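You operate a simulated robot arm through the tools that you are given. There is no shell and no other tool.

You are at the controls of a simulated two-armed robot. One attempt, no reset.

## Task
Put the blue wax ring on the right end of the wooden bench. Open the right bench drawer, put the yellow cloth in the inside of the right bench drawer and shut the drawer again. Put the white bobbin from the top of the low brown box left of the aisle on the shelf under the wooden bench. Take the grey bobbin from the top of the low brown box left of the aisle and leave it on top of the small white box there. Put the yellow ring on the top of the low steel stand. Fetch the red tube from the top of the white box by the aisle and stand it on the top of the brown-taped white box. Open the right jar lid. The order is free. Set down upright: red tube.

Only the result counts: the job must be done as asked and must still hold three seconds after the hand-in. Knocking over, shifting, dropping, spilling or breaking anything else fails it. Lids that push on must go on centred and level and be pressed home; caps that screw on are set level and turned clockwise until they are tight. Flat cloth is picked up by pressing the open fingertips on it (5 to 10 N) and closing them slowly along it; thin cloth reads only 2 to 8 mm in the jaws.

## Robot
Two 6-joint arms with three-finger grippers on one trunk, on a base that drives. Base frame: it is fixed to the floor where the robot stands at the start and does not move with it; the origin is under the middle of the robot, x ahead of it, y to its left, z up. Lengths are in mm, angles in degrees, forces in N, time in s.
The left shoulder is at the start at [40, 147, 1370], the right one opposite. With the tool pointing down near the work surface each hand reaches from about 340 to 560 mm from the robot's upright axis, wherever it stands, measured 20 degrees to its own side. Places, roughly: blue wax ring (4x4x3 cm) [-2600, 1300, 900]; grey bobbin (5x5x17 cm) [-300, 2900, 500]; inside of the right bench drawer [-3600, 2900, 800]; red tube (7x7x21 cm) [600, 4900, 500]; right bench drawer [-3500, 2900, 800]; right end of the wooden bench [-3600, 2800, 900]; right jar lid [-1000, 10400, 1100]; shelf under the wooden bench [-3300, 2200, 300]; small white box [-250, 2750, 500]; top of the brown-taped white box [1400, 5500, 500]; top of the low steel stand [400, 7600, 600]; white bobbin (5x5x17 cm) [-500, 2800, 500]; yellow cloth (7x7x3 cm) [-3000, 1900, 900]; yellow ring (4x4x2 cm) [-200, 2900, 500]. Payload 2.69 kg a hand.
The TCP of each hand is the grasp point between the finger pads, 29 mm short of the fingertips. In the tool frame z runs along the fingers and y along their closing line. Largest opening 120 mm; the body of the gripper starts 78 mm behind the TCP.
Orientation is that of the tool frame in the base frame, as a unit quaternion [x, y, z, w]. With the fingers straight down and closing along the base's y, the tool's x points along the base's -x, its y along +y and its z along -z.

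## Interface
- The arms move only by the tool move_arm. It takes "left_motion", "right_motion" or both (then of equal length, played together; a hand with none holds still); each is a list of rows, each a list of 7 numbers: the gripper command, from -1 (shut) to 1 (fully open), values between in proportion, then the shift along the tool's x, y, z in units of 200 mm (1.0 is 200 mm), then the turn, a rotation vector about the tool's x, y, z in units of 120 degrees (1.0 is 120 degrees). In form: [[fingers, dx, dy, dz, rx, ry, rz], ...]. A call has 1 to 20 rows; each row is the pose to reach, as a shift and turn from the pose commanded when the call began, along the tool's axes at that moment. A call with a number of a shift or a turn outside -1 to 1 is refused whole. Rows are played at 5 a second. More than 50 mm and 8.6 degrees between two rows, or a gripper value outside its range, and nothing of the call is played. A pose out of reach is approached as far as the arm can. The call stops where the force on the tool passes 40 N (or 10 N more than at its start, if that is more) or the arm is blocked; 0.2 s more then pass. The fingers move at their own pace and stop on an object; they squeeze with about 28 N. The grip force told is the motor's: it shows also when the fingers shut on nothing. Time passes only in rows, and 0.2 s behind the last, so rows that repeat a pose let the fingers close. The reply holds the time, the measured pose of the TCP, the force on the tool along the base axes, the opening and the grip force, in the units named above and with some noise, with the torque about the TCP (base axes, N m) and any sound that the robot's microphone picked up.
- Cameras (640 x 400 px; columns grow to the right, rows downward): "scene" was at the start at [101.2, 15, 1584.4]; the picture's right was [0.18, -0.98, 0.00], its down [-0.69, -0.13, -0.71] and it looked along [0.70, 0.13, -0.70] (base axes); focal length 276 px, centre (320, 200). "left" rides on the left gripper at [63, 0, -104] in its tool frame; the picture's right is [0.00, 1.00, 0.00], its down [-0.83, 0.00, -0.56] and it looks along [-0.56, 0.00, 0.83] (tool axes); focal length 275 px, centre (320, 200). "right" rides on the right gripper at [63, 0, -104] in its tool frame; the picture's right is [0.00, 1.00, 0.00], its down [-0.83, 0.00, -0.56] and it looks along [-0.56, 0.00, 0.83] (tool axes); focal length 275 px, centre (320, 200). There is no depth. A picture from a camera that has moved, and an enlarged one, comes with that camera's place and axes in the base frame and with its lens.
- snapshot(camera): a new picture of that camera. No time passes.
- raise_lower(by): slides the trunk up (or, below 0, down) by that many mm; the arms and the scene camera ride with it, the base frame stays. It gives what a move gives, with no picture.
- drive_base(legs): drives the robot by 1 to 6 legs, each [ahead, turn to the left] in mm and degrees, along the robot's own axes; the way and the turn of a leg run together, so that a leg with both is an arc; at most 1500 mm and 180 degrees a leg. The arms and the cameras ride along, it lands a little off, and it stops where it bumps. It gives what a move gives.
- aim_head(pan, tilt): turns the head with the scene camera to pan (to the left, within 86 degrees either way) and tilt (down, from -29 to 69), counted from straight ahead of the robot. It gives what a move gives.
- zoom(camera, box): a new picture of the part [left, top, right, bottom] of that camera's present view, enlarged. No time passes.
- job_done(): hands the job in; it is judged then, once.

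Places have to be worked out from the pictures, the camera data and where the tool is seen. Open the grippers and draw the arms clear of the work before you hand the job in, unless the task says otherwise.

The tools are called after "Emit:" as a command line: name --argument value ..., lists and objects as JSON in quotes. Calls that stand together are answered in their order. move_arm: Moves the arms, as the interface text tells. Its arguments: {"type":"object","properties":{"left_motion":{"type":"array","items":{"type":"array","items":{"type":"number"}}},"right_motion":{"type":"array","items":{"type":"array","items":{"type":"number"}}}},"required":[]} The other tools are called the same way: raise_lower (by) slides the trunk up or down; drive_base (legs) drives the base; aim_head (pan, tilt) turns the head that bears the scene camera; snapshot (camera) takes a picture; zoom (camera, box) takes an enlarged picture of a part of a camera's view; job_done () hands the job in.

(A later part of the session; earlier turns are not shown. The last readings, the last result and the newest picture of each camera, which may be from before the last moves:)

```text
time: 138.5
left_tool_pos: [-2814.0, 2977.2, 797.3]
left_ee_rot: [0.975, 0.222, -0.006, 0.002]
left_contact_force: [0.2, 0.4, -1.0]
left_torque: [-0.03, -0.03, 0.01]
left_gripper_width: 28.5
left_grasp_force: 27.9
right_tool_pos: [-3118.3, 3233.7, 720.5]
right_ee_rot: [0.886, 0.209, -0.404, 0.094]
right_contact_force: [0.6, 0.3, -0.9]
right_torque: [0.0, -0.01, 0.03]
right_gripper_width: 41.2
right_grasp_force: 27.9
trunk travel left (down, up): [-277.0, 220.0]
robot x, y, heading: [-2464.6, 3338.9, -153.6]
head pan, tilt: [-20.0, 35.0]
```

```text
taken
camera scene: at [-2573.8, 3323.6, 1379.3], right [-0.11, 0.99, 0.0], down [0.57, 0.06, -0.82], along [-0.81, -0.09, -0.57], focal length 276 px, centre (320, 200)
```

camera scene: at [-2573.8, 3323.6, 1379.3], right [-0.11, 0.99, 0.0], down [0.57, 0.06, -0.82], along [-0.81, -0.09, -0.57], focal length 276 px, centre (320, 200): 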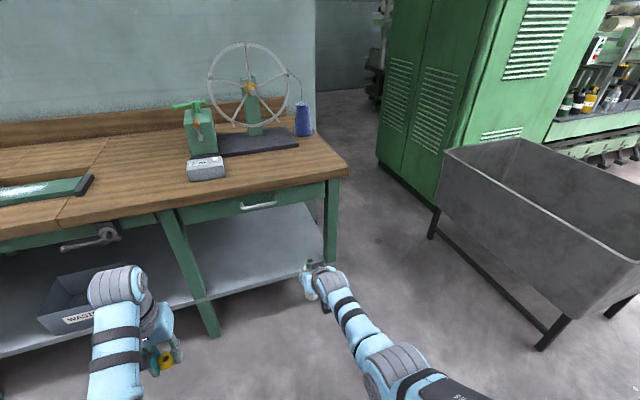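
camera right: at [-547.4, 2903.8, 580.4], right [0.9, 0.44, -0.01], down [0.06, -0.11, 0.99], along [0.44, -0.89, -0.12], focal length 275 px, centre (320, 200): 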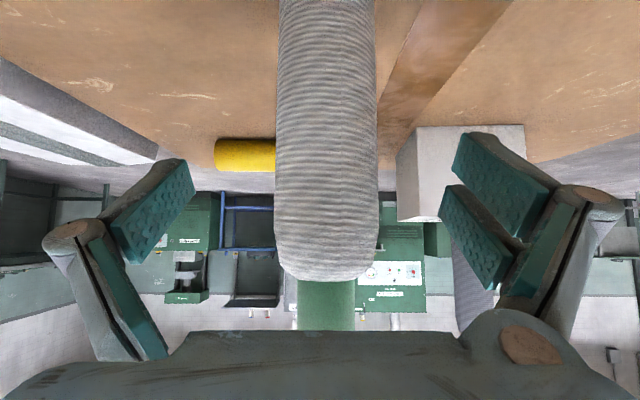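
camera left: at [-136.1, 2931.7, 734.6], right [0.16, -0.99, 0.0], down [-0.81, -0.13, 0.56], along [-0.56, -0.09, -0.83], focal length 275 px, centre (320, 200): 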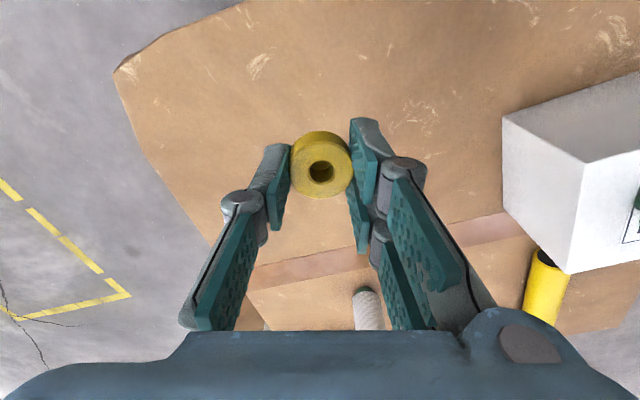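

The left hand can't retract further than ≈473 mm, so I'll approach with the base yawed 20° left of the bench normal, right hand leading; shelf is at z≈300 and the right bay (s 70–640 mm from the right end) is free. I move to a standoff first, then lower the trunk and lift the right hand a little.

Emit:
drive_base --legs '[[0, -51.1], [342, 0], [0, 71.4]]'

Emit:
raise_lower --by -272

Emit:
move_arm --right_motion '[[-1, -0.076, 0, -0.065, 0, 0, 0], [-1, -0.151, 0, -0.13, 0, 0, 0], [-1, -0.151, 0, -0.13, 0, 0, 0]]'

Emit:
aim_head --pan -20 --tilt 40

Emit:
snapshot --camera "scene"

Emit:
snapshot --camera "right"

```text
time: 146.1
left_tool_pos: [-2981.4, 3029.0, 797.2]
left_ee_rot: [0.923, 0.384, -0.004, 0.002]
left_contact_force: [0.3, -0.4, -0.8]
left_torque: [-0.01, 0.0, 0.01]
left_gripper_width: 28.4
left_grasp_force: 27.7
right_tool_pos: [-3353.9, 3168.5, 719.9]
right_ee_rot: [0.838, 0.355, -0.382, 0.162]
right_contact_force: [0.2, 1.1, -0.5]
right_torque: [0.0, 0.01, -0.01]
right_gripper_width: 41.3
right_grasp_force: 28.1
trunk travel left (down, up): [-277.0, 220.0]
robot x, y, heading: [-2775.6, 3488.0, -134.2]
head pan, tilt: [-20.0, 35.0]
```

```text
time: 148.9
left_tool_pos: [-2981.5, 3029.7, 526.8]
left_ee_rot: [0.923, 0.384, -0.004, 0.003]
left_contact_force: [-1.1, -0.8, -0.3]
left_torque: [-0.02, 0.01, -0.02]
left_gripper_width: 28.5
left_grasp_force: 28.0
right_tool_pos: [-3353.5, 3167.6, 448.8]
right_ee_rot: [0.838, 0.355, -0.382, 0.161]
right_contact_force: [0.6, -0.8, -1.4]
right_torque: [0.0, 0.01, 0.01]
right_gripper_width: 41.2
right_grasp_force: 28.0
trunk travel left (down, up): [-5.0, 492.0]
robot x, y, heading: [-2775.5, 3489.0, -134.0]
head pan, tilt: [-20.0, 35.0]
```

```text
time: 149.7
left_tool_pos: [-2981.2, 3028.7, 526.9]
left_ee_rot: [0.923, 0.384, -0.004, 0.003]
left_contact_force: [-0.8, 0.3, 0.6]
left_torque: [0.01, -0.01, 0.0]
left_gripper_width: 28.6
left_grasp_force: 28.2
right_tool_pos: [-3352.3, 3166.5, 487.6]
right_ee_rot: [0.838, 0.355, -0.382, 0.161]
right_contact_force: [-0.8, 0.1, 0.3]
right_torque: [-0.03, -0.02, 0.0]
right_gripper_width: 41.2
right_grasp_force: 28.6
trunk travel left (down, up): [-5.0, 492.0]
robot x, y, heading: [-2772.9, 3489.7, -133.9]
head pan, tilt: [-20.0, 35.0]
```

```text
time: 150.3
left_tool_pos: [-2983.1, 3028.8, 526.7]
left_ee_rot: [0.923, 0.385, -0.004, 0.003]
left_contact_force: [0.3, 0.1, 0.2]
left_torque: [0.01, -0.01, 0.02]
left_gripper_width: 28.7
left_grasp_force: 28.0
right_tool_pos: [-3352.8, 3167.4, 488.2]
right_ee_rot: [0.837, 0.356, -0.382, 0.162]
right_contact_force: [-0.3, 0.1, -1.8]
right_torque: [0.0, 0.05, 0.04]
right_gripper_width: 41.1
right_grasp_force: 27.5
trunk travel left (down, up): [-5.0, 492.0]
robot x, y, heading: [-2776.1, 3487.1, -133.9]
head pan, tilt: [-20.0, 40.0]
```

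```text
taken
camera scene: at [-2866.3, 3436.5, 1100.4], right [-0.44, 0.9, 0.0], down [0.58, 0.28, -0.77], along [-0.69, -0.33, -0.64], focal length 276 px, centre (320, 200)
```

scene: 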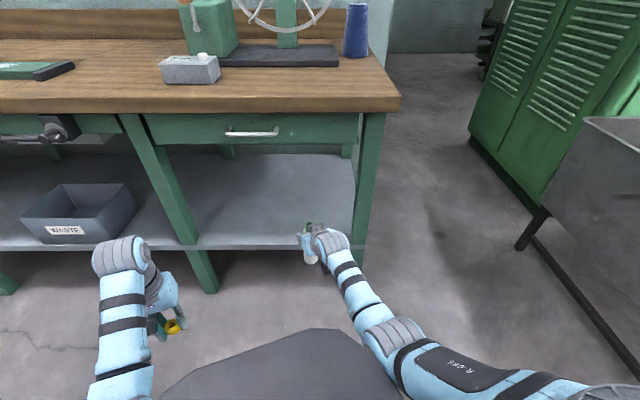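

```text
taken
camera right: at [-3269.6, 3253.7, 508.4], right [0.72, -0.69, 0.0], down [-0.08, -0.09, 0.99], along [-0.69, -0.71, -0.13], focal length 275 px, centre (320, 200)
```

right: 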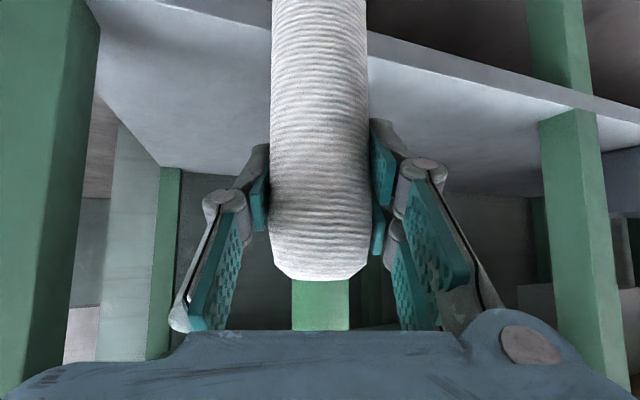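

The bobbin is ~50 mm in front of the bench edge; shelf front lies ≈80 mm behind the edge at z≈300. I lower the hand 25 mm and drive in 250 mm along the heading.

Emit:
move_arm --right_motion '[[-1, 0.095, 0, 0.081, 0, 0, 0], [-1, 0.095, 0, 0.081, 0, 0, 0]]'

Emit:
drive_base --legs '[[240, 0]]'

Emit:
aim_head --pan -20 --tilt 55

Emit:
snapshot --camera "scene"

Emit:
snapshot --camera "right"

Emit:
snapshot --camera "left"

```text
time: 150.9
left_tool_pos: [-2981.5, 3029.6, 527.4]
left_ee_rot: [0.923, 0.384, -0.004, 0.003]
left_contact_force: [-0.8, 0.4, -0.1]
left_torque: [0.03, 0.0, -0.04]
left_gripper_width: 28.7
left_grasp_force: 28.2
right_tool_pos: [-3353.5, 3168.0, 463.3]
right_ee_rot: [0.837, 0.356, -0.382, 0.162]
right_contact_force: [-0.4, -0.4, -1.3]
right_torque: [-0.01, 0.02, 0.01]
right_gripper_width: 41.6
right_grasp_force: 27.7
trunk travel left (down, up): [-5.0, 492.0]
robot x, y, heading: [-2778.2, 3490.9, -133.9]
head pan, tilt: [-20.0, 40.0]
```

```text
time: 152.7
left_tool_pos: [-3152.5, 2853.2, 527.4]
left_ee_rot: [0.923, 0.384, -0.004, 0.002]
left_contact_force: [0.1, 0.2, -0.5]
left_torque: [0.04, -0.01, 0.02]
left_gripper_width: 28.7
left_grasp_force: 27.8
right_tool_pos: [-3524.1, 2993.4, 463.1]
right_ee_rot: [0.838, 0.355, -0.381, 0.161]
right_contact_force: [-0.2, 0.2, -1.7]
right_torque: [0.0, 0.03, 0.01]
right_gripper_width: 41.3
right_grasp_force: 27.7
trunk travel left (down, up): [-5.0, 492.0]
robot x, y, heading: [-2942.6, 3313.3, -134.1]
head pan, tilt: [-20.0, 40.0]
```

```text
time: 153.5
left_tool_pos: [-3152.4, 2854.6, 526.2]
left_ee_rot: [0.924, 0.383, -0.005, 0.003]
left_contact_force: [-0.3, 0.3, -0.9]
left_torque: [-0.03, 0.01, 0.01]
left_gripper_width: 28.5
left_grasp_force: 28.0
right_tool_pos: [-3523.1, 2992.9, 463.1]
right_ee_rot: [0.838, 0.356, -0.382, 0.162]
right_contact_force: [-0.7, 0.5, -2.1]
right_torque: [0.02, 0.04, 0.0]
right_gripper_width: 41.4
right_grasp_force: 27.7
trunk travel left (down, up): [-5.0, 492.0]
robot x, y, heading: [-2945.4, 3311.1, -134.1]
head pan, tilt: [-20.0, 55.0]
```

```text
taken
camera scene: at [-3025.1, 3266.5, 1079.8], right [-0.44, 0.9, 0.0], down [0.74, 0.36, -0.57], along [-0.52, -0.25, -0.82], focal length 276 px, centre (320, 200)
```

scene: 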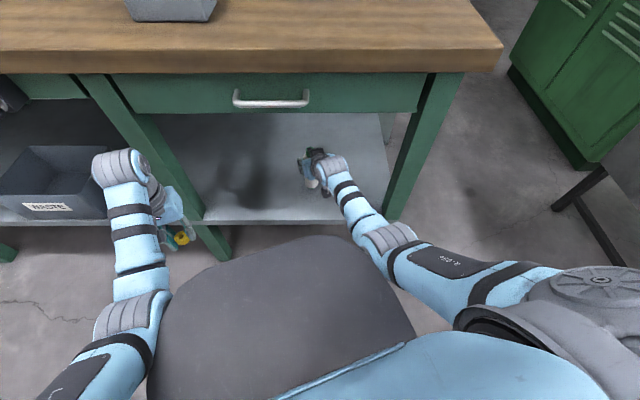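

```text
taken
camera right: at [-3440.7, 3078.5, 483.4], right [0.72, -0.69, 0.0], down [-0.08, -0.09, 0.99], along [-0.69, -0.71, -0.13], focal length 275 px, centre (320, 200)
```

right: 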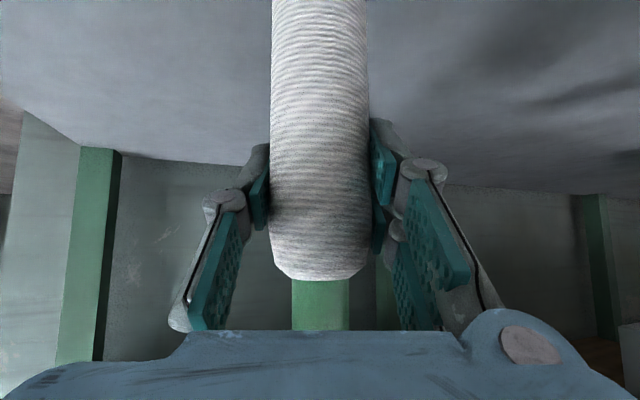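

```text
taken
camera left: at [-3106.4, 2898.7, 631.4], right [0.71, -0.71, 0.0], down [-0.59, -0.58, 0.56], along [-0.4, -0.4, -0.83], focal length 275 px, centre (320, 200)
```

left: 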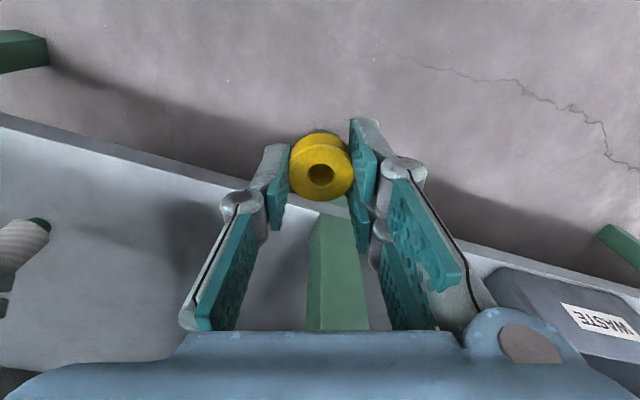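

The bobbin hangs well inside over the shelf. I lower it in steps until contact.

Emit:
move_arm --right_motion '[[-1, 0.038, 0, 0.033, 0, 0, 0], [-1, 0.076, 0, 0.065, 0, 0, 0], [-1, 0.106, 0, 0.092, 0, 0, 0], [-1, 0.106, 0, 0.092, 0, 0, 0]]'

Emit:
snapshot --camera "left"

```text
time: 154.5
left_tool_pos: [-3151.7, 2854.8, 527.8]
left_ee_rot: [0.923, 0.384, -0.006, 0.004]
left_contact_force: [0.2, 0.1, -0.4]
left_torque: [0.04, -0.04, -0.01]
left_gripper_width: 29.0
left_grasp_force: 28.1
right_tool_pos: [-3523.5, 2992.7, 440.1]
right_ee_rot: [0.836, 0.355, -0.386, 0.163]
right_contact_force: [-3.0, -0.9, 23.7]
right_torque: [-0.23, 0.16, -0.03]
right_gripper_width: 41.3
right_grasp_force: 28.1
trunk travel left (down, up): [-5.0, 492.0]
robot x, y, heading: [-2944.9, 3311.2, -134.3]
head pan, tilt: [-20.0, 55.0]
```

```text
taken
camera left: at [-3104.8, 2899.6, 632.8], right [0.71, -0.71, 0.0], down [-0.58, -0.58, 0.57], along [-0.4, -0.4, -0.82], focal length 275 px, centre (320, 200)
```

left: 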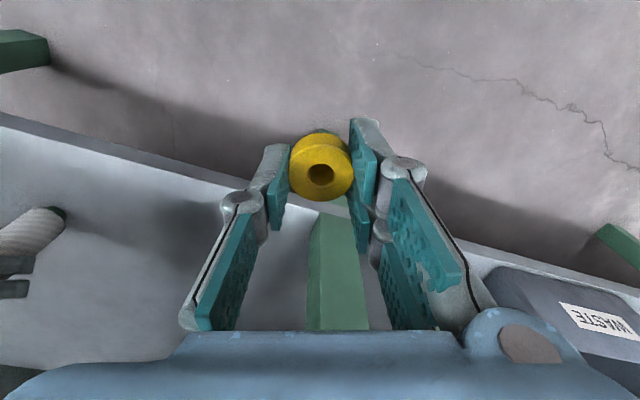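

Contact (24 N): the bobbin stands on the shelf. I relieve the pressure, open, and withdraw along the tool axis.

Emit:
move_arm --right_motion '[[-1, -0.019, 0, -0.016, 0, 0, 0], [-1, -0.019, 0, -0.016, 0, 0, 0]]'

Emit:
move_arm --right_motion '[[-0.2, 0, 0, 0, 0, 0, 0], [0.2, 0, 0, 0, 0, 0, 0], [0.6, 0, 0, 0, 0, 0, 0], [1, 0, 0, 0, 0, 0, 0], [1, 0, 0, 0, 0, 0, 0]]'

Emit:
snapshot --camera "right"

```text
time: 155.1
left_tool_pos: [-3152.6, 2852.5, 527.9]
left_ee_rot: [0.923, 0.384, -0.005, 0.003]
left_contact_force: [-0.4, 0.3, 0.3]
left_torque: [0.01, -0.01, -0.01]
left_gripper_width: 28.4
left_grasp_force: 28.1
right_tool_pos: [-3521.4, 2992.8, 440.3]
right_ee_rot: [0.838, 0.356, -0.381, 0.161]
right_contact_force: [-2.7, -2.9, 7.8]
right_torque: [-0.36, 0.33, -0.02]
right_gripper_width: 41.3
right_grasp_force: 27.7
trunk travel left (down, up): [-5.0, 492.0]
robot x, y, heading: [-2942.7, 3315.2, -134.1]
head pan, tilt: [-20.0, 55.0]
```

```text
time: 156.3
left_tool_pos: [-3152.9, 2853.1, 526.9]
left_ee_rot: [0.923, 0.384, -0.004, 0.002]
left_contact_force: [0.0, 0.6, -1.4]
left_torque: [0.01, 0.01, 0.0]
left_gripper_width: 28.5
left_grasp_force: 28.0
right_tool_pos: [-3522.4, 2993.1, 439.2]
right_ee_rot: [0.837, 0.356, -0.382, 0.162]
right_contact_force: [-0.5, 0.0, -0.5]
right_torque: [-0.01, -0.01, -0.04]
right_gripper_width: 119.9
right_grasp_force: 0.0
trunk travel left (down, up): [-5.0, 492.0]
robot x, y, heading: [-2947.2, 3313.6, -133.9]
head pan, tilt: [-20.0, 55.0]
```

```text
taken
camera right: at [-3439.6, 3079.2, 460.2], right [0.72, -0.69, 0.0], down [-0.08, -0.09, 0.99], along [-0.69, -0.71, -0.13], focal length 275 px, centre (320, 200)
```

right: 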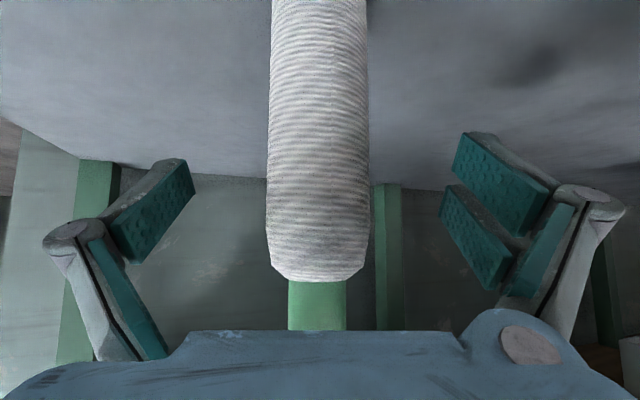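

The bobbin stands free between the open fingers. I back straight out.

Emit:
drive_base --legs '[[-260, 0]]'

Emit:
aim_head --pan -20 --tilt 30

Emit:
snapshot --camera "scene"

Emit:
zoom --camera "scene" --box '[100, 60, 420, 260]'

```text
time: 158.2
left_tool_pos: [-2966.7, 3045.4, 526.8]
left_ee_rot: [0.924, 0.383, -0.005, 0.004]
left_contact_force: [-0.7, 0.0, -0.1]
left_torque: [0.01, 0.06, -0.02]
left_gripper_width: 28.9
left_grasp_force: 28.0
right_tool_pos: [-3336.6, 3185.4, 440.0]
right_ee_rot: [0.838, 0.356, -0.382, 0.161]
right_contact_force: [0.7, -0.5, 0.1]
right_torque: [0.01, 0.0, 0.0]
right_gripper_width: 119.9
right_grasp_force: 0.1
trunk travel left (down, up): [-5.0, 492.0]
robot x, y, heading: [-2758.0, 3504.2, -134.3]
head pan, tilt: [-20.0, 55.0]
```

```text
time: 159.1
left_tool_pos: [-2966.3, 3045.9, 527.2]
left_ee_rot: [0.924, 0.383, -0.005, 0.002]
left_contact_force: [0.4, 0.3, -0.1]
left_torque: [0.0, 0.04, -0.05]
left_gripper_width: 28.5
left_grasp_force: 28.0
right_tool_pos: [-3338.3, 3186.1, 439.5]
right_ee_rot: [0.838, 0.355, -0.383, 0.161]
right_contact_force: [0.5, -0.5, 0.3]
right_torque: [0.0, -0.02, 0.01]
right_gripper_width: 120.0
right_grasp_force: 0.1
trunk travel left (down, up): [-5.0, 492.0]
robot x, y, heading: [-2760.1, 3501.0, -134.2]
head pan, tilt: [-20.0, 30.0]
```

```text
taken
camera scene: at [-2855.8, 3449.9, 1115.7], right [-0.44, 0.9, 0.0], down [0.45, 0.22, -0.87], along [-0.78, -0.38, -0.5], focal length 276 px, centre (320, 200)
```

scene: 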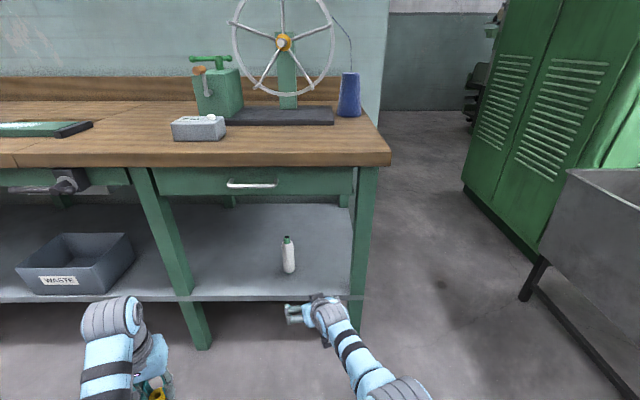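

```text
2.00 times, centred on (260, 160) of scene
camera zoom: at [-2855.8, 3449.9, 1115.7], right [-0.44, 0.9, 0.0], down [0.45, 0.22, -0.87], along [-0.78, -0.38, -0.5], focal length 552 px, centre (440, 280)
```

zoom: 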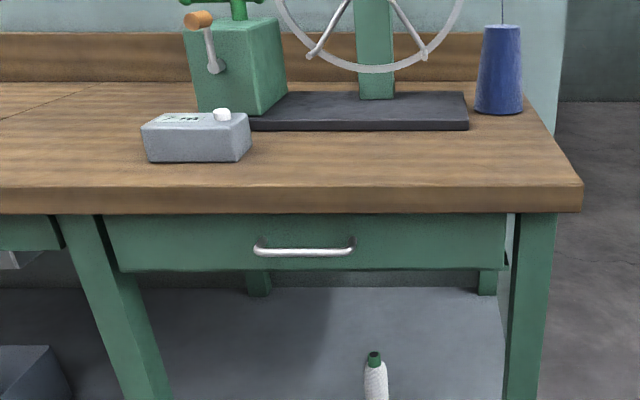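

White bobbin stands on the shelf. Next the blue wax ring at the bench's left end: raise the trunk, bring the right hand back to vertical, and drive along the aisle parallel to the bench.

Emit:
raise_lower --by 480

Emit:
move_arm --right_motion '[[1, 0.011, 0, -0.1, 0, 0.058, 0], [1, 0.022, 0, -0.2, 0, 0.116, 0], [1, 0.033, 0, -0.3, 0, 0.175, 0], [1, 0.044, 0, -0.4, 0, 0.233, 0], [1, 0.055, 0, -0.5, 0, 0.29, 0], [1, 0.066, 0, -0.6, 0, 0.35, 0], [1, 0.075, 0, -0.7, 0, 0.408, 0], [1, 0.075, 0, -0.7, 0, 0.408, 0]]'

Emit:
drive_base --legs '[[0, 70.9], [1400, 0], [780, 0], [0, -90]]'

Emit:
aim_head --pan 0 --tilt 35

Emit:
snapshot --camera "scene"

```text
refused: 480 is not a number from -400 to 400
```

```text
time: 160.9
left_tool_pos: [-2967.1, 3044.1, 527.1]
left_ee_rot: [0.924, 0.383, -0.005, 0.003]
left_contact_force: [0.3, 0.9, -1.0]
left_torque: [-0.02, -0.02, -0.03]
left_gripper_width: 28.7
left_grasp_force: 28.1
right_tool_pos: [-3255.9, 3268.9, 519.7]
right_ee_rot: [0.921, 0.39, 0.002, -0.001]
right_contact_force: [0.5, 0.6, -0.5]
right_torque: [0.01, 0.02, 0.02]
right_gripper_width: 120.0
right_grasp_force: 0.1
trunk travel left (down, up): [-5.0, 492.0]
robot x, y, heading: [-2758.9, 3501.8, -134.2]
head pan, tilt: [-20.0, 30.0]
```

```text
time: 178.6
left_tool_pos: [-2118.8, 1183.5, 527.4]
left_ee_rot: [0.974, 0.227, -0.005, 0.002]
left_contact_force: [-0.3, 0.4, -0.8]
left_torque: [-0.04, 0.02, 0.01]
left_gripper_width: 28.9
left_grasp_force: 28.0
right_tool_pos: [-2319.6, 1488.6, 519.9]
right_ee_rot: [0.972, 0.233, 0.0, 0.0]
right_contact_force: [0.5, 0.0, 0.2]
right_torque: [0.0, 0.0, -0.01]
right_gripper_width: 119.8
right_grasp_force: 0.1
trunk travel left (down, up): [-5.0, 492.0]
robot x, y, heading: [-1775.5, 1551.2, -153.4]
head pan, tilt: [-20.0, 30.0]
```

```text
time: 179.5
left_tool_pos: [-2118.3, 1183.9, 526.8]
left_ee_rot: [0.974, 0.227, -0.005, 0.002]
left_contact_force: [-0.6, -0.8, 0.1]
left_torque: [-0.02, -0.01, 0.01]
left_gripper_width: 28.5
left_grasp_force: 28.0
right_tool_pos: [-2320.0, 1488.4, 520.8]
right_ee_rot: [0.972, 0.234, 0.0, 0.0]
right_contact_force: [-0.4, -0.6, 1.1]
right_torque: [-0.01, 0.02, -0.02]
right_gripper_width: 119.8
right_grasp_force: 0.0
trunk travel left (down, up): [-5.0, 492.0]
robot x, y, heading: [-1773.6, 1549.4, -153.3]
head pan, tilt: [0.0, 35.0]
```

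```text
taken
camera scene: at [-1870.9, 1502.1, 1108.0], right [-0.45, 0.89, 0.0], down [0.51, 0.26, -0.82], along [-0.73, -0.37, -0.57], focal length 276 px, centre (320, 200)
```

scene: 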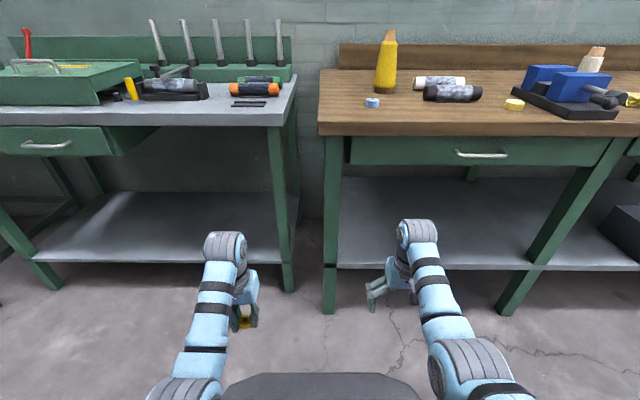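

The trunk call was refused (limit 400), but the drive was clear. Blue wax ring is visible at px (372,103) on the bench's left end. I raise the trunk in two steps.

Emit:
raise_lower --by 400

Emit:
raise_lower --by 70

Emit:
snapshot --camera "scene"

Emit:
zoom --camera "scene" --box '[300, 110, 560, 270]'

```text
time: 183.3
left_tool_pos: [-2118.1, 1183.8, 926.2]
left_ee_rot: [0.974, 0.226, -0.005, 0.002]
left_contact_force: [0.0, 0.5, 0.6]
left_torque: [-0.02, -0.01, 0.0]
left_gripper_width: 28.7
left_grasp_force: 27.9
right_tool_pos: [-2320.8, 1487.6, 920.3]
right_ee_rot: [0.972, 0.233, -0.001, 0.0]
right_contact_force: [0.1, -0.2, -0.3]
right_torque: [0.0, 0.02, -0.02]
right_gripper_width: 120.1
right_grasp_force: 0.1
trunk travel left (down, up): [-405.0, 92.0]
robot x, y, heading: [-1775.6, 1553.6, -153.1]
head pan, tilt: [0.0, 35.0]
```

```text
time: 184.4
left_tool_pos: [-2117.7, 1183.5, 996.7]
left_ee_rot: [0.974, 0.227, -0.005, 0.002]
left_contact_force: [0.9, -0.5, 0.6]
left_torque: [-0.03, 0.01, -0.02]
left_gripper_width: 28.6
left_grasp_force: 28.3
right_tool_pos: [-2319.6, 1487.2, 990.2]
right_ee_rot: [0.972, 0.233, 0.0, -0.001]
right_contact_force: [1.8, -0.1, -0.9]
right_torque: [-0.02, -0.01, 0.0]
right_gripper_width: 120.1
right_grasp_force: 0.0
trunk travel left (down, up): [-475.0, 22.0]
robot x, y, heading: [-1780.7, 1551.9, -153.5]
head pan, tilt: [0.0, 35.0]
```

```text
taken
camera scene: at [-1870.9, 1501.9, 1578.1], right [-0.45, 0.89, 0.0], down [0.51, 0.26, -0.82], along [-0.73, -0.37, -0.57], focal length 276 px, centre (320, 200)
```

scene: 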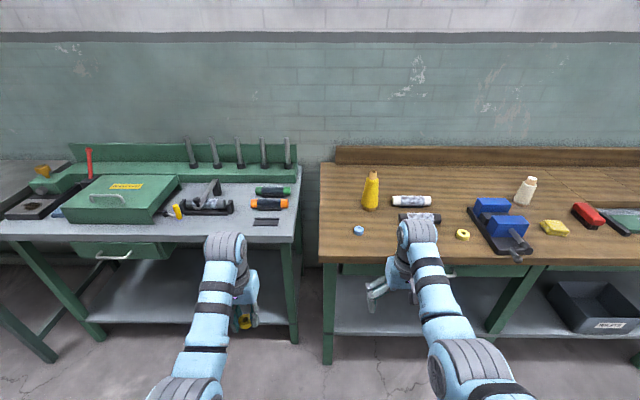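

```text
2.46 times, centred on (430, 190) of scene
camera zoom: at [-1870.9, 1501.9, 1578.1], right [-0.45, 0.89, 0.0], down [0.51, 0.26, -0.82], along [-0.73, -0.37, -0.57], focal length 680 px, centre (49, 225)
```

zoom: 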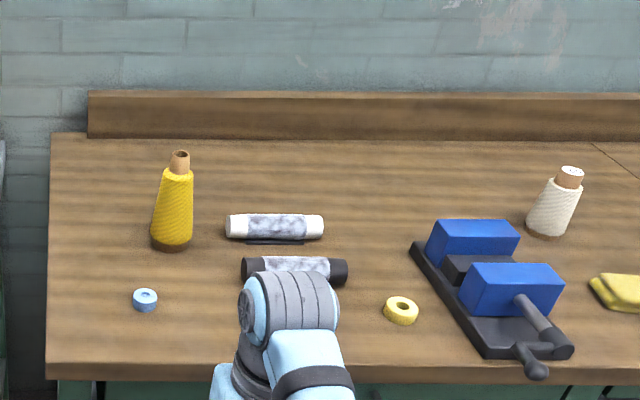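

Blue ring at ≈(-2642,1279), top-of-bench z≈872; it is 894 mm ahead, 145 mm right. I drive 370 mm ahead so it comes under the right hand.

Emit:
drive_base --legs '[[370, 0]]'

Emit:
snapshot --camera "right"

Emit:
snapshot --camera "scene"

```text
time: 186.7
left_tool_pos: [-2448.2, 1017.6, 997.4]
left_ee_rot: [0.974, 0.225, -0.005, 0.002]
left_contact_force: [0.0, 0.5, -0.2]
left_torque: [-0.03, 0.02, -0.01]
left_gripper_width: 28.8
left_grasp_force: 28.8
right_tool_pos: [-2650.4, 1322.3, 990.8]
right_ee_rot: [0.973, 0.231, -0.003, 0.0]
right_contact_force: [-0.6, 0.0, 0.2]
right_torque: [-0.02, 0.04, 0.0]
right_gripper_width: 120.1
right_grasp_force: 0.0
trunk travel left (down, up): [-475.0, 22.0]
robot x, y, heading: [-2104.8, 1383.0, -153.2]
head pan, tilt: [0.0, 35.0]
```

```text
taken
camera right: at [-2593.0, 1351.2, 1095.2], right [0.46, -0.89, 0.0], down [-0.74, -0.38, 0.56], along [-0.5, -0.25, -0.83], focal length 275 px, centre (320, 200)
```

right: 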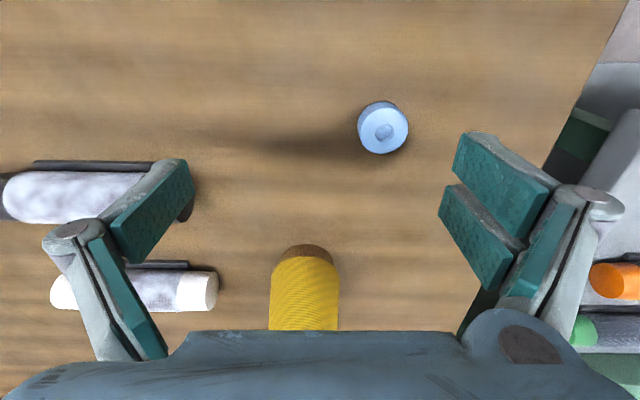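

```text
taken
camera scene: at [-2199.2, 1336.2, 1578.0], right [-0.45, 0.89, 0.0], down [0.51, 0.26, -0.82], along [-0.73, -0.37, -0.57], focal length 276 px, centre (320, 200)
```

scene: 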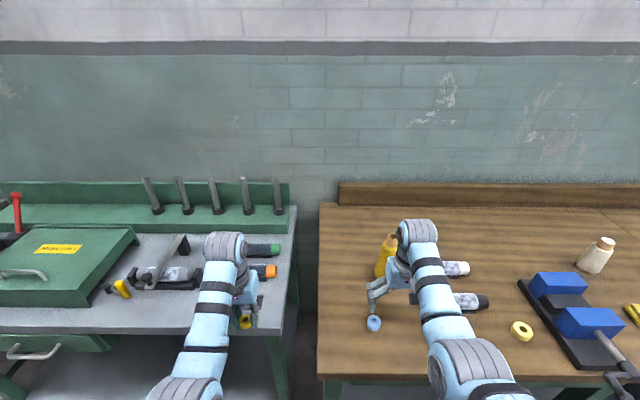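

Ring centre ≈(-2635,1278): 6 mm ahead and 47 mm left of the TCP. I shift over it and descend to TCP z≈912.

Emit:
move_arm --right_motion '[[1, -0.03, 0.234, 0, 0, 0, 0], [1, -0.03, 0.234, 0.1, 0, 0, 0], [1, -0.03, 0.234, 0.25, 0, 0, 0], [1, -0.03, 0.234, 0.39, 0, 0, 0], [1, -0.03, 0.234, 0.39, 0, 0, 0]]'

Emit:
snapshot --camera "right"

```text
time: 187.9
left_tool_pos: [-2449.7, 1016.0, 996.5]
left_ee_rot: [0.975, 0.224, -0.005, 0.002]
left_contact_force: [0.2, -0.6, -0.2]
left_torque: [0.01, 0.02, -0.01]
left_gripper_width: 28.6
left_grasp_force: 27.9
right_tool_pos: [-2635.6, 1277.4, 913.0]
right_ee_rot: [0.973, 0.231, -0.001, 0.0]
right_contact_force: [-0.9, 0.4, -0.3]
right_torque: [0.01, 0.01, 0.01]
right_gripper_width: 119.9
right_grasp_force: 0.1
trunk travel left (down, up): [-475.0, 22.0]
robot x, y, heading: [-2105.7, 1384.4, -153.4]
head pan, tilt: [0.0, 35.0]
```

```text
taken
camera right: at [-2579.6, 1305.4, 1016.9], right [0.46, -0.89, 0.0], down [-0.74, -0.38, 0.56], along [-0.5, -0.25, -0.83], focal length 275 px, centre (320, 200)
```

right: 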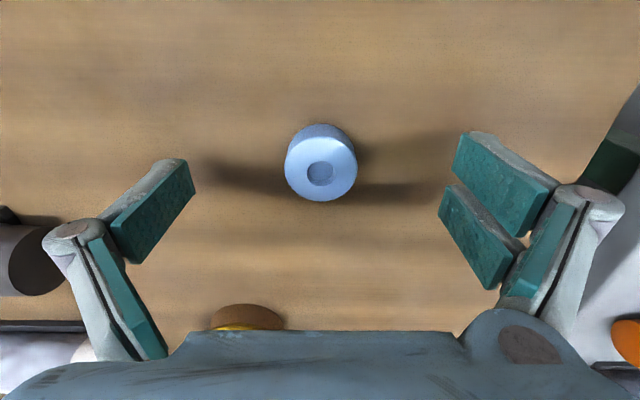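

Triangulation now puts the ring's top at z≈877 (bench ≈848), 8 mm further ahead. I adjust, go down 24 mm and close.

Emit:
move_arm --right_motion '[[1, -0.04, 0, 0.06, 0, 0, 0], [1, -0.04, 0, 0.12, 0, 0, 0], [1, -0.04, 0, 0.12, 0, 0, 0]]'

Emit:
snapshot --camera "right"

```text
time: 188.7
left_tool_pos: [-2449.8, 1016.4, 997.0]
left_ee_rot: [0.974, 0.225, -0.005, 0.002]
left_contact_force: [-0.4, -0.1, 0.6]
left_torque: [-0.01, 0.0, 0.0]
left_gripper_width: 28.5
left_grasp_force: 27.6
right_tool_pos: [-2633.5, 1283.0, 893.1]
right_ee_rot: [0.973, 0.232, 0.0, -0.001]
right_contact_force: [0.0, -0.5, -0.2]
right_torque: [-0.02, -0.02, 0.0]
right_gripper_width: 120.0
right_grasp_force: 0.0
right hand out of reach, approached as far as the arm can: row 1, 2, 3
trunk travel left (down, up): [-475.0, 22.0]
robot x, y, heading: [-2105.2, 1382.8, -153.3]
head pan, tilt: [0.0, 35.0]
```

```text
taken
camera right: at [-2576.6, 1309.7, 997.9], right [0.46, -0.89, 0.0], down [-0.74, -0.38, 0.56], along [-0.5, -0.25, -0.83], focal length 275 px, centre (320, 200)
```

right: 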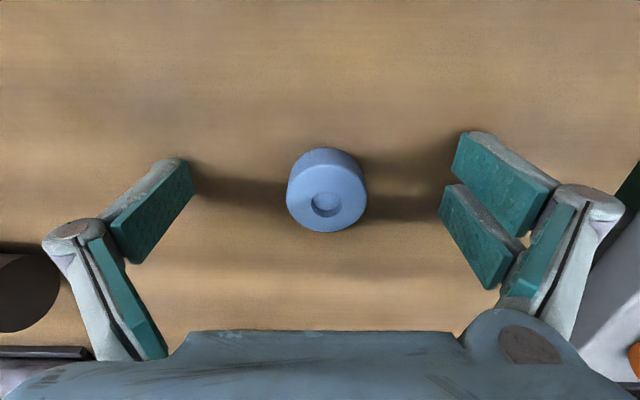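

The arm is at its lower reach limit; the ring is ≈18 mm ahead of the TCP. I creep the base ahead 18 mm and drop the trunk slightly.

Emit:
drive_base --legs '[[18, 0]]'

Emit:
raise_lower --by -9

Emit:
snapshot --camera "right"

Emit:
snapshot --camera "left"

```text
time: 189.5
left_tool_pos: [-2463.6, 1011.2, 998.9]
left_ee_rot: [0.974, 0.225, -0.007, 0.003]
left_contact_force: [-0.4, 0.1, 0.4]
left_torque: [-0.02, 0.04, 0.02]
left_gripper_width: 28.5
left_grasp_force: 27.9
right_tool_pos: [-2646.3, 1275.1, 895.7]
right_ee_rot: [0.973, 0.232, -0.002, 0.0]
right_contact_force: [0.5, 0.1, 0.2]
right_torque: [-0.03, 0.03, 0.0]
right_gripper_width: 119.8
right_grasp_force: 0.1
trunk travel left (down, up): [-475.0, 22.0]
robot x, y, heading: [-2126.8, 1372.3, -153.1]
head pan, tilt: [0.0, 35.0]
```

```text
time: 190.3
left_tool_pos: [-2463.7, 1010.1, 989.8]
left_ee_rot: [0.974, 0.225, -0.006, 0.002]
left_contact_force: [0.9, -0.5, -0.9]
left_torque: [-0.03, 0.01, -0.02]
left_gripper_width: 28.6
left_grasp_force: 27.7
right_tool_pos: [-2649.8, 1272.2, 890.3]
right_ee_rot: [0.973, 0.232, -0.005, 0.0]
right_contact_force: [4.0, 1.6, 12.4]
right_torque: [-0.26, -0.36, 0.12]
right_gripper_width: 120.8
right_grasp_force: 0.0
trunk travel left (down, up): [-466.0, 31.0]
robot x, y, heading: [-2122.5, 1376.1, -153.2]
head pan, tilt: [0.0, 35.0]
stopped: the force on the tool passed its limit at 42 N (the readings are from after the stop); the commanded pose is now the measured one
```

```text
taken
camera right: at [-2592.1, 1301.4, 993.1], right [0.46, -0.89, 0.0], down [-0.74, -0.38, 0.56], along [-0.5, -0.26, -0.83], focal length 275 px, centre (320, 200)
```

right: 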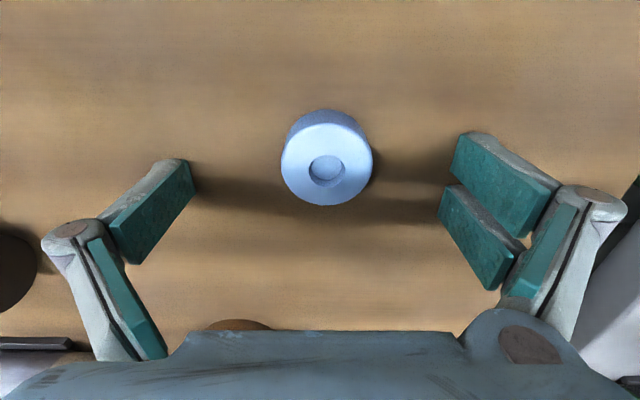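

```text
taken
camera left: at [-2406.0, 1037.8, 1093.6], right [0.43, -0.9, 0.0], down [-0.74, -0.36, 0.57], along [-0.51, -0.25, -0.82], focal length 275 px, centre (320, 200)
```

left: 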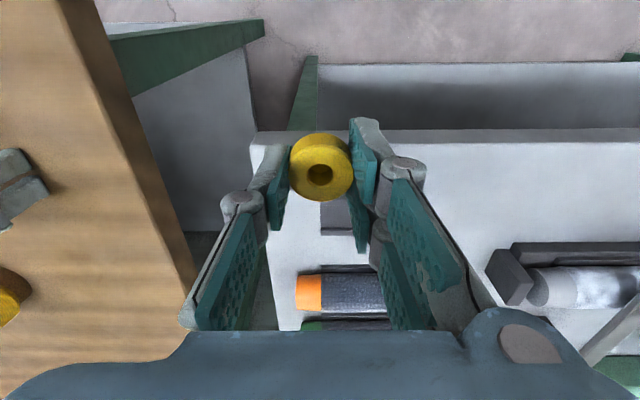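

Fingertips touched the bench at TCP z≈890 (bench ≈861). I lift 6 mm, shift back 8 mm to centre on the ring, and close.

Emit:
move_arm --right_motion '[[1, 0, 0, -0.03, 0, 0, 0], [1, 0.04, 0.012, -0.03, 0, 0, 0], [1, 0.04, 0.012, -0.03, 0, 0, 0]]'

Emit:
move_arm --right_motion '[[0, 0, 0, 0, 0, 0, 0], [-0.5, 0, 0, 0, 0, 0, 0], [-1, 0, 0, 0, 0, 0, 0], [-1, 0, 0, 0, 0, 0, 0]]'

Emit:
snapshot --camera "right"

```text
time: 191.1
left_tool_pos: [-2465.9, 1009.1, 987.9]
left_ee_rot: [0.974, 0.225, -0.005, 0.002]
left_contact_force: [-0.5, 0.9, 0.3]
left_torque: [-0.02, 0.01, 0.01]
left_gripper_width: 28.5
left_grasp_force: 27.9
right_tool_pos: [-2644.0, 1274.0, 893.5]
right_ee_rot: [0.973, 0.232, -0.004, -0.001]
right_contact_force: [-0.1, -0.4, 0.0]
right_torque: [0.0, 0.03, 0.02]
right_gripper_width: 120.0
right_grasp_force: 0.0
trunk travel left (down, up): [-466.0, 31.0]
robot x, y, heading: [-2121.1, 1376.5, -153.5]
head pan, tilt: [0.0, 35.0]
```

```text
time: 191.8
left_tool_pos: [-2457.4, 1009.3, 991.1]
left_ee_rot: [0.974, 0.226, -0.01, 0.001]
left_contact_force: [0.0, 0.2, 0.1]
left_torque: [-0.06, 0.05, -0.04]
left_gripper_width: 28.6
left_grasp_force: 27.9
right_tool_pos: [-2641.0, 1264.2, 908.4]
right_ee_rot: [0.972, 0.233, -0.018, 0.007]
right_contact_force: [4.9, -10.3, 69.2]
right_torque: [-0.1, -1.24, -0.42]
right_gripper_width: 54.7
right_grasp_force: 30.1
trunk travel left (down, up): [-466.0, 31.0]
robot x, y, heading: [-2123.9, 1375.9, -153.0]
head pan, tilt: [0.0, 35.0]
stopped in row 3 (right hand): the force on the tool passed its limit at 51 N (the readings are from after the stop); the commanded pose is now the measured one
```

```text
taken
camera right: at [-2581.7, 1295.5, 1009.4], right [0.46, -0.89, 0.01], down [-0.72, -0.37, 0.59], along [-0.52, -0.27, -0.81], focal length 275 px, centre (320, 200)
```

right: 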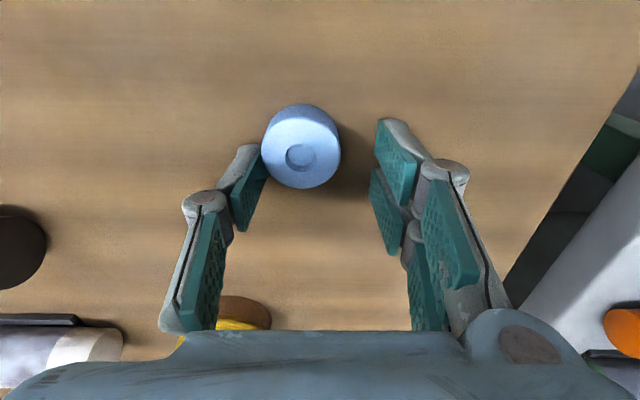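

The fingertips swing downward as the fingers close (≈15 mm more at mid-opening), so they pressed the bench. I raise the hand 8 mm, then finish closing.

Emit:
move_arm --right_motion '[[-0.05, 0, 0, -0.03, 0, 0, 0], [-0.05, 0, 0, -0.05, 0, 0, 0], [-0.05, 0, 0, -0.05, 0, 0, 0]]'

Emit:
snapshot --camera "right"

```text
time: 192.6
left_tool_pos: [-2466.6, 1009.0, 988.7]
left_ee_rot: [0.974, 0.226, -0.006, 0.002]
left_contact_force: [0.0, -0.4, 0.0]
left_torque: [0.02, 0.0, 0.02]
left_gripper_width: 28.6
left_grasp_force: 28.1
right_tool_pos: [-2642.8, 1272.3, 907.7]
right_ee_rot: [0.973, 0.231, -0.007, 0.002]
right_contact_force: [-0.1, 1.7, 17.6]
right_torque: [0.1, -0.19, 0.05]
right_gripper_width: 58.1
right_grasp_force: 0.5
trunk travel left (down, up): [-466.0, 31.0]
robot x, y, heading: [-2122.7, 1374.5, -153.1]
head pan, tilt: [0.0, 35.0]
```

```text
taken
camera right: at [-2586.3, 1300.8, 1010.2], right [0.46, -0.89, 0.0], down [-0.73, -0.38, 0.57], along [-0.5, -0.26, -0.82], focal length 275 px, centre (320, 200)
```

right: 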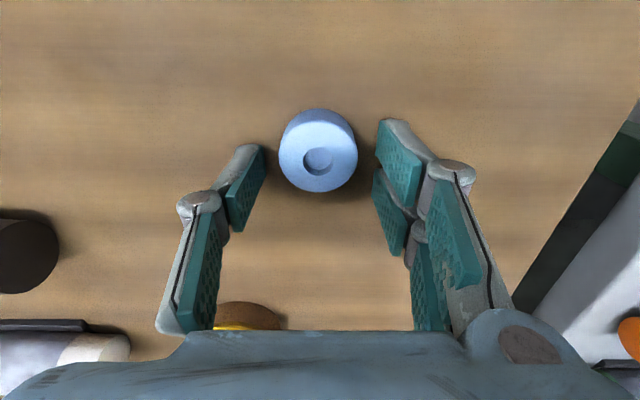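

Still 18 N; I go up 5 mm more and close on the ring, now between the pads.

Emit:
move_arm --right_motion '[[-0.05, 0, 0, -0.025, 0, 0, 0], [-0.3, 0, 0, -0.025, 0, 0, 0], [-1, 0, 0, -0.025, 0, 0, 0], [-1, 0, 0, -0.025, 0, 0, 0], [-1, 0, 0, -0.025, 0, 0, 0]]'

Emit:
snapshot --camera "right"

```text
time: 193.8
left_tool_pos: [-2466.7, 1008.2, 986.9]
left_ee_rot: [0.974, 0.226, -0.005, 0.002]
left_contact_force: [0.3, 0.9, 0.2]
left_torque: [0.0, -0.02, 0.0]
left_gripper_width: 28.7
left_grasp_force: 27.8
right_tool_pos: [-2645.6, 1269.8, 912.2]
right_ee_rot: [0.973, 0.232, -0.006, 0.003]
right_contact_force: [0.5, -0.1, -0.4]
right_torque: [0.0, -0.02, 0.0]
right_gripper_width: 33.8
right_grasp_force: 28.3
trunk travel left (down, up): [-466.0, 31.0]
robot x, y, heading: [-2118.1, 1374.1, -153.1]
head pan, tilt: [0.0, 35.0]
```

```text
taken
camera right: at [-2588.0, 1298.7, 1015.1], right [0.46, -0.89, 0.0], down [-0.73, -0.37, 0.57], along [-0.5, -0.26, -0.82], focal length 275 px, centre (320, 200)
```

right: 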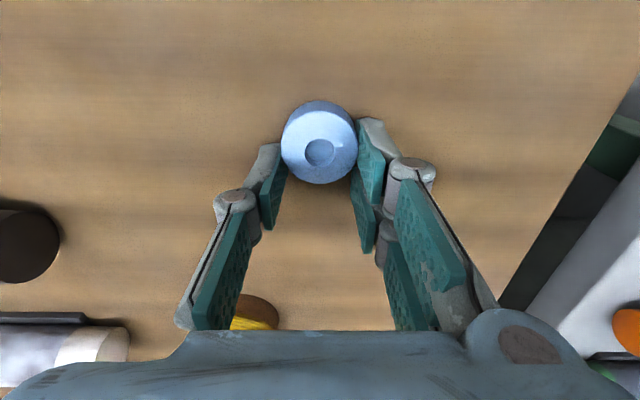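

The ring is gripped (33.8 mm). I lift it and check.

Emit:
move_arm --right_motion '[[-1, 0, 0, -0.1, 0, 0, 0], [-1, 0, 0, -0.25, 0, 0, 0], [-1, 0, 0, -0.4, 0, 0, 0], [-1, 0, 0, -0.4, 0, 0, 0]]'

Emit:
snapshot --camera "right"

```text
time: 194.8
left_tool_pos: [-2466.1, 1008.3, 987.5]
left_ee_rot: [0.974, 0.225, -0.005, 0.002]
left_contact_force: [-0.4, -0.1, -0.5]
left_torque: [-0.02, 0.01, 0.0]
left_gripper_width: 28.9
left_grasp_force: 28.1
right_tool_pos: [-2643.2, 1270.3, 991.6]
right_ee_rot: [0.973, 0.232, -0.006, 0.005]
right_contact_force: [0.6, 0.2, -0.1]
right_torque: [0.03, 0.0, -0.02]
right_gripper_width: 34.1
right_grasp_force: 27.7
trunk travel left (down, up): [-466.0, 31.0]
robot x, y, heading: [-2118.1, 1374.4, -153.1]
head pan, tilt: [0.0, 35.0]
```

```text
taken
camera right: at [-2586.1, 1299.7, 1094.9], right [0.46, -0.89, 0.0], down [-0.73, -0.37, 0.57], along [-0.5, -0.26, -0.82], focal length 275 px, centre (320, 200)
```

right: 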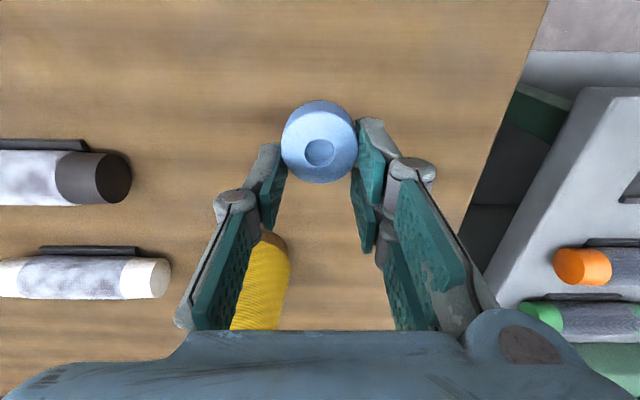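

Blue ring in hand. I raise the trunk a bit, back off, and drive along the bench to its right end (target axis s≈400 mm from the right corner).

Emit:
raise_lower --by 28

Emit:
drive_base --legs '[[-350, 0], [0, -90.2], [1300, 0], [686, 0], [0, 90]]'

Emit:
aim_head --pan -10 --tilt 38

Emit:
snapshot --camera "scene"

Emit:
zoom --camera "scene" --box '[220, 80, 480, 242]'

```text
time: 195.5
left_tool_pos: [-2466.4, 1009.1, 1014.5]
left_ee_rot: [0.974, 0.227, -0.005, 0.002]
left_contact_force: [0.5, -0.4, -0.1]
left_torque: [0.02, -0.01, 0.0]
left_gripper_width: 28.7
left_grasp_force: 28.1
right_tool_pos: [-2643.0, 1270.5, 1019.1]
right_ee_rot: [0.972, 0.233, -0.006, 0.004]
right_contact_force: [0.9, -1.0, 0.3]
right_torque: [-0.02, -0.01, -0.01]
right_gripper_width: 33.9
right_grasp_force: 27.9
trunk travel left (down, up): [-494.0, 3.0]
robot x, y, heading: [-2123.1, 1371.8, -153.4]
head pan, tilt: [0.0, 35.0]
```

```text
time: 215.2
left_tool_pos: [-3015.5, 2959.2, 1016.0]
left_ee_rot: [0.97, 0.244, -0.005, 0.002]
left_contact_force: [-0.1, -0.1, -0.2]
left_torque: [-0.01, 0.02, -0.03]
left_gripper_width: 29.0
left_grasp_force: 27.8
right_tool_pos: [-3201.3, 3214.3, 1018.3]
right_ee_rot: [0.968, 0.25, -0.006, 0.004]
right_contact_force: [0.8, 1.4, -0.4]
right_torque: [0.03, -0.03, 0.0]
right_gripper_width: 34.1
right_grasp_force: 28.5
trunk travel left (down, up): [-494.0, 3.0]
robot x, y, heading: [-2681.7, 3335.7, -151.2]
head pan, tilt: [0.0, 35.0]
```

```text
time: 215.9
left_tool_pos: [-3014.9, 2959.2, 1013.7]
left_ee_rot: [0.97, 0.244, -0.004, 0.003]
left_contact_force: [-0.9, 0.4, 0.0]
left_torque: [0.01, 0.02, 0.0]
left_gripper_width: 28.8
left_grasp_force: 28.3
right_tool_pos: [-3201.3, 3214.2, 1018.5]
right_ee_rot: [0.968, 0.25, -0.007, 0.004]
right_contact_force: [0.7, 0.7, 0.5]
right_torque: [-0.02, -0.02, 0.0]
right_gripper_width: 33.7
right_grasp_force: 28.3
trunk travel left (down, up): [-494.0, 3.0]
robot x, y, heading: [-2684.0, 3338.7, -150.9]
head pan, tilt: [-10.0, 38.0]
```

```text
taken
camera scene: at [-2783.5, 3300.0, 1591.4], right [-0.32, 0.95, 0.0], down [0.58, 0.2, -0.79], along [-0.75, -0.26, -0.62], focal length 276 px, centre (320, 200)
```

scene: 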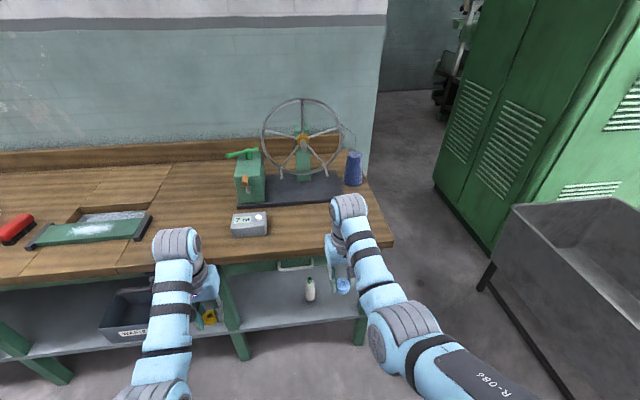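

```text
2.46 times, centred on (350, 161) of scene
camera zoom: at [-2783.5, 3300.0, 1591.4], right [-0.32, 0.95, 0.0], down [0.58, 0.2, -0.79], along [-0.75, -0.26, -0.62], focal length 680 px, centre (246, 296)
```

zoom: 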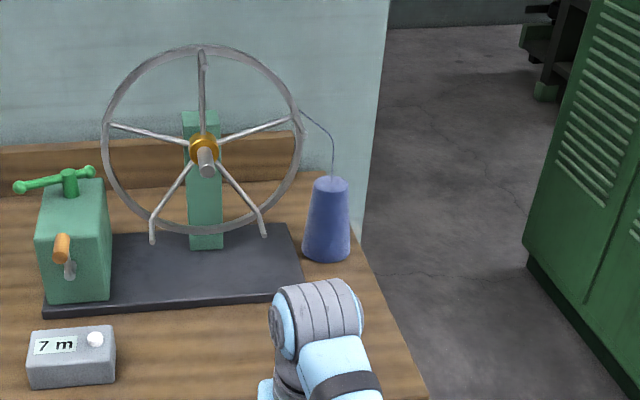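

I'm at s≈380, 784 mm from the edge; the area in front of the winder is free. I drive ahead 375 mm so the ring comes ≈110 mm inside the edge.

Emit:
drive_base --legs '[[375, 0]]'

Emit:
snapshot --camera "scene"

Emit:
snapshot --camera "right"

```text
time: 218.3
left_tool_pos: [-3343.6, 2780.5, 1015.9]
left_ee_rot: [0.97, 0.241, -0.006, 0.002]
left_contact_force: [0.5, 0.6, 0.0]
left_torque: [-0.02, -0.01, 0.02]
left_gripper_width: 28.8
left_grasp_force: 28.1
right_tool_pos: [-3529.8, 3037.3, 1020.7]
right_ee_rot: [0.969, 0.248, -0.008, 0.004]
right_contact_force: [0.4, -0.5, -0.3]
right_torque: [0.01, 0.07, 0.02]
right_gripper_width: 34.0
right_grasp_force: 27.9
trunk travel left (down, up): [-494.0, 3.0]
robot x, y, heading: [-3013.2, 3153.4, -151.4]
head pan, tilt: [-10.0, 38.0]
```

```text
taken
camera scene: at [-3109.8, 3121.4, 1591.6], right [-0.32, 0.95, 0.0], down [0.58, 0.2, -0.79], along [-0.75, -0.25, -0.61], focal length 276 px, centre (320, 200)
```

scene: 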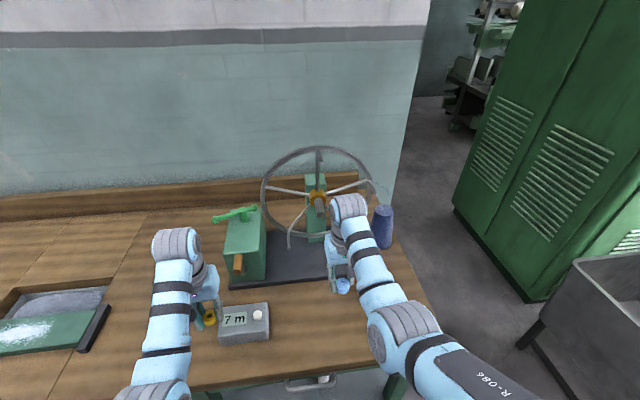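

```text
taken
camera right: at [-3472.8, 3068.0, 1122.9], right [0.48, -0.87, 0.0], down [-0.72, -0.4, 0.57], along [-0.5, -0.28, -0.82], focal length 275 px, centre (320, 200)
```

right: 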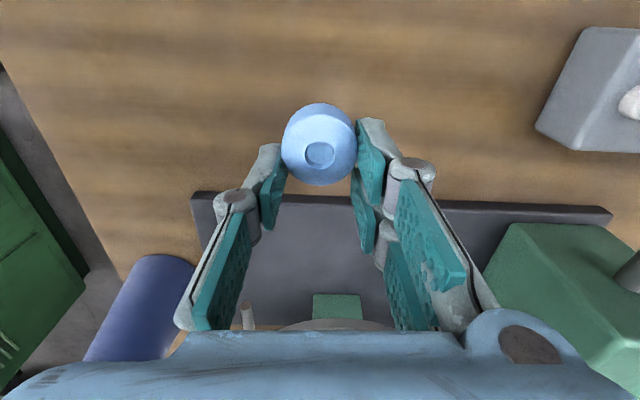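

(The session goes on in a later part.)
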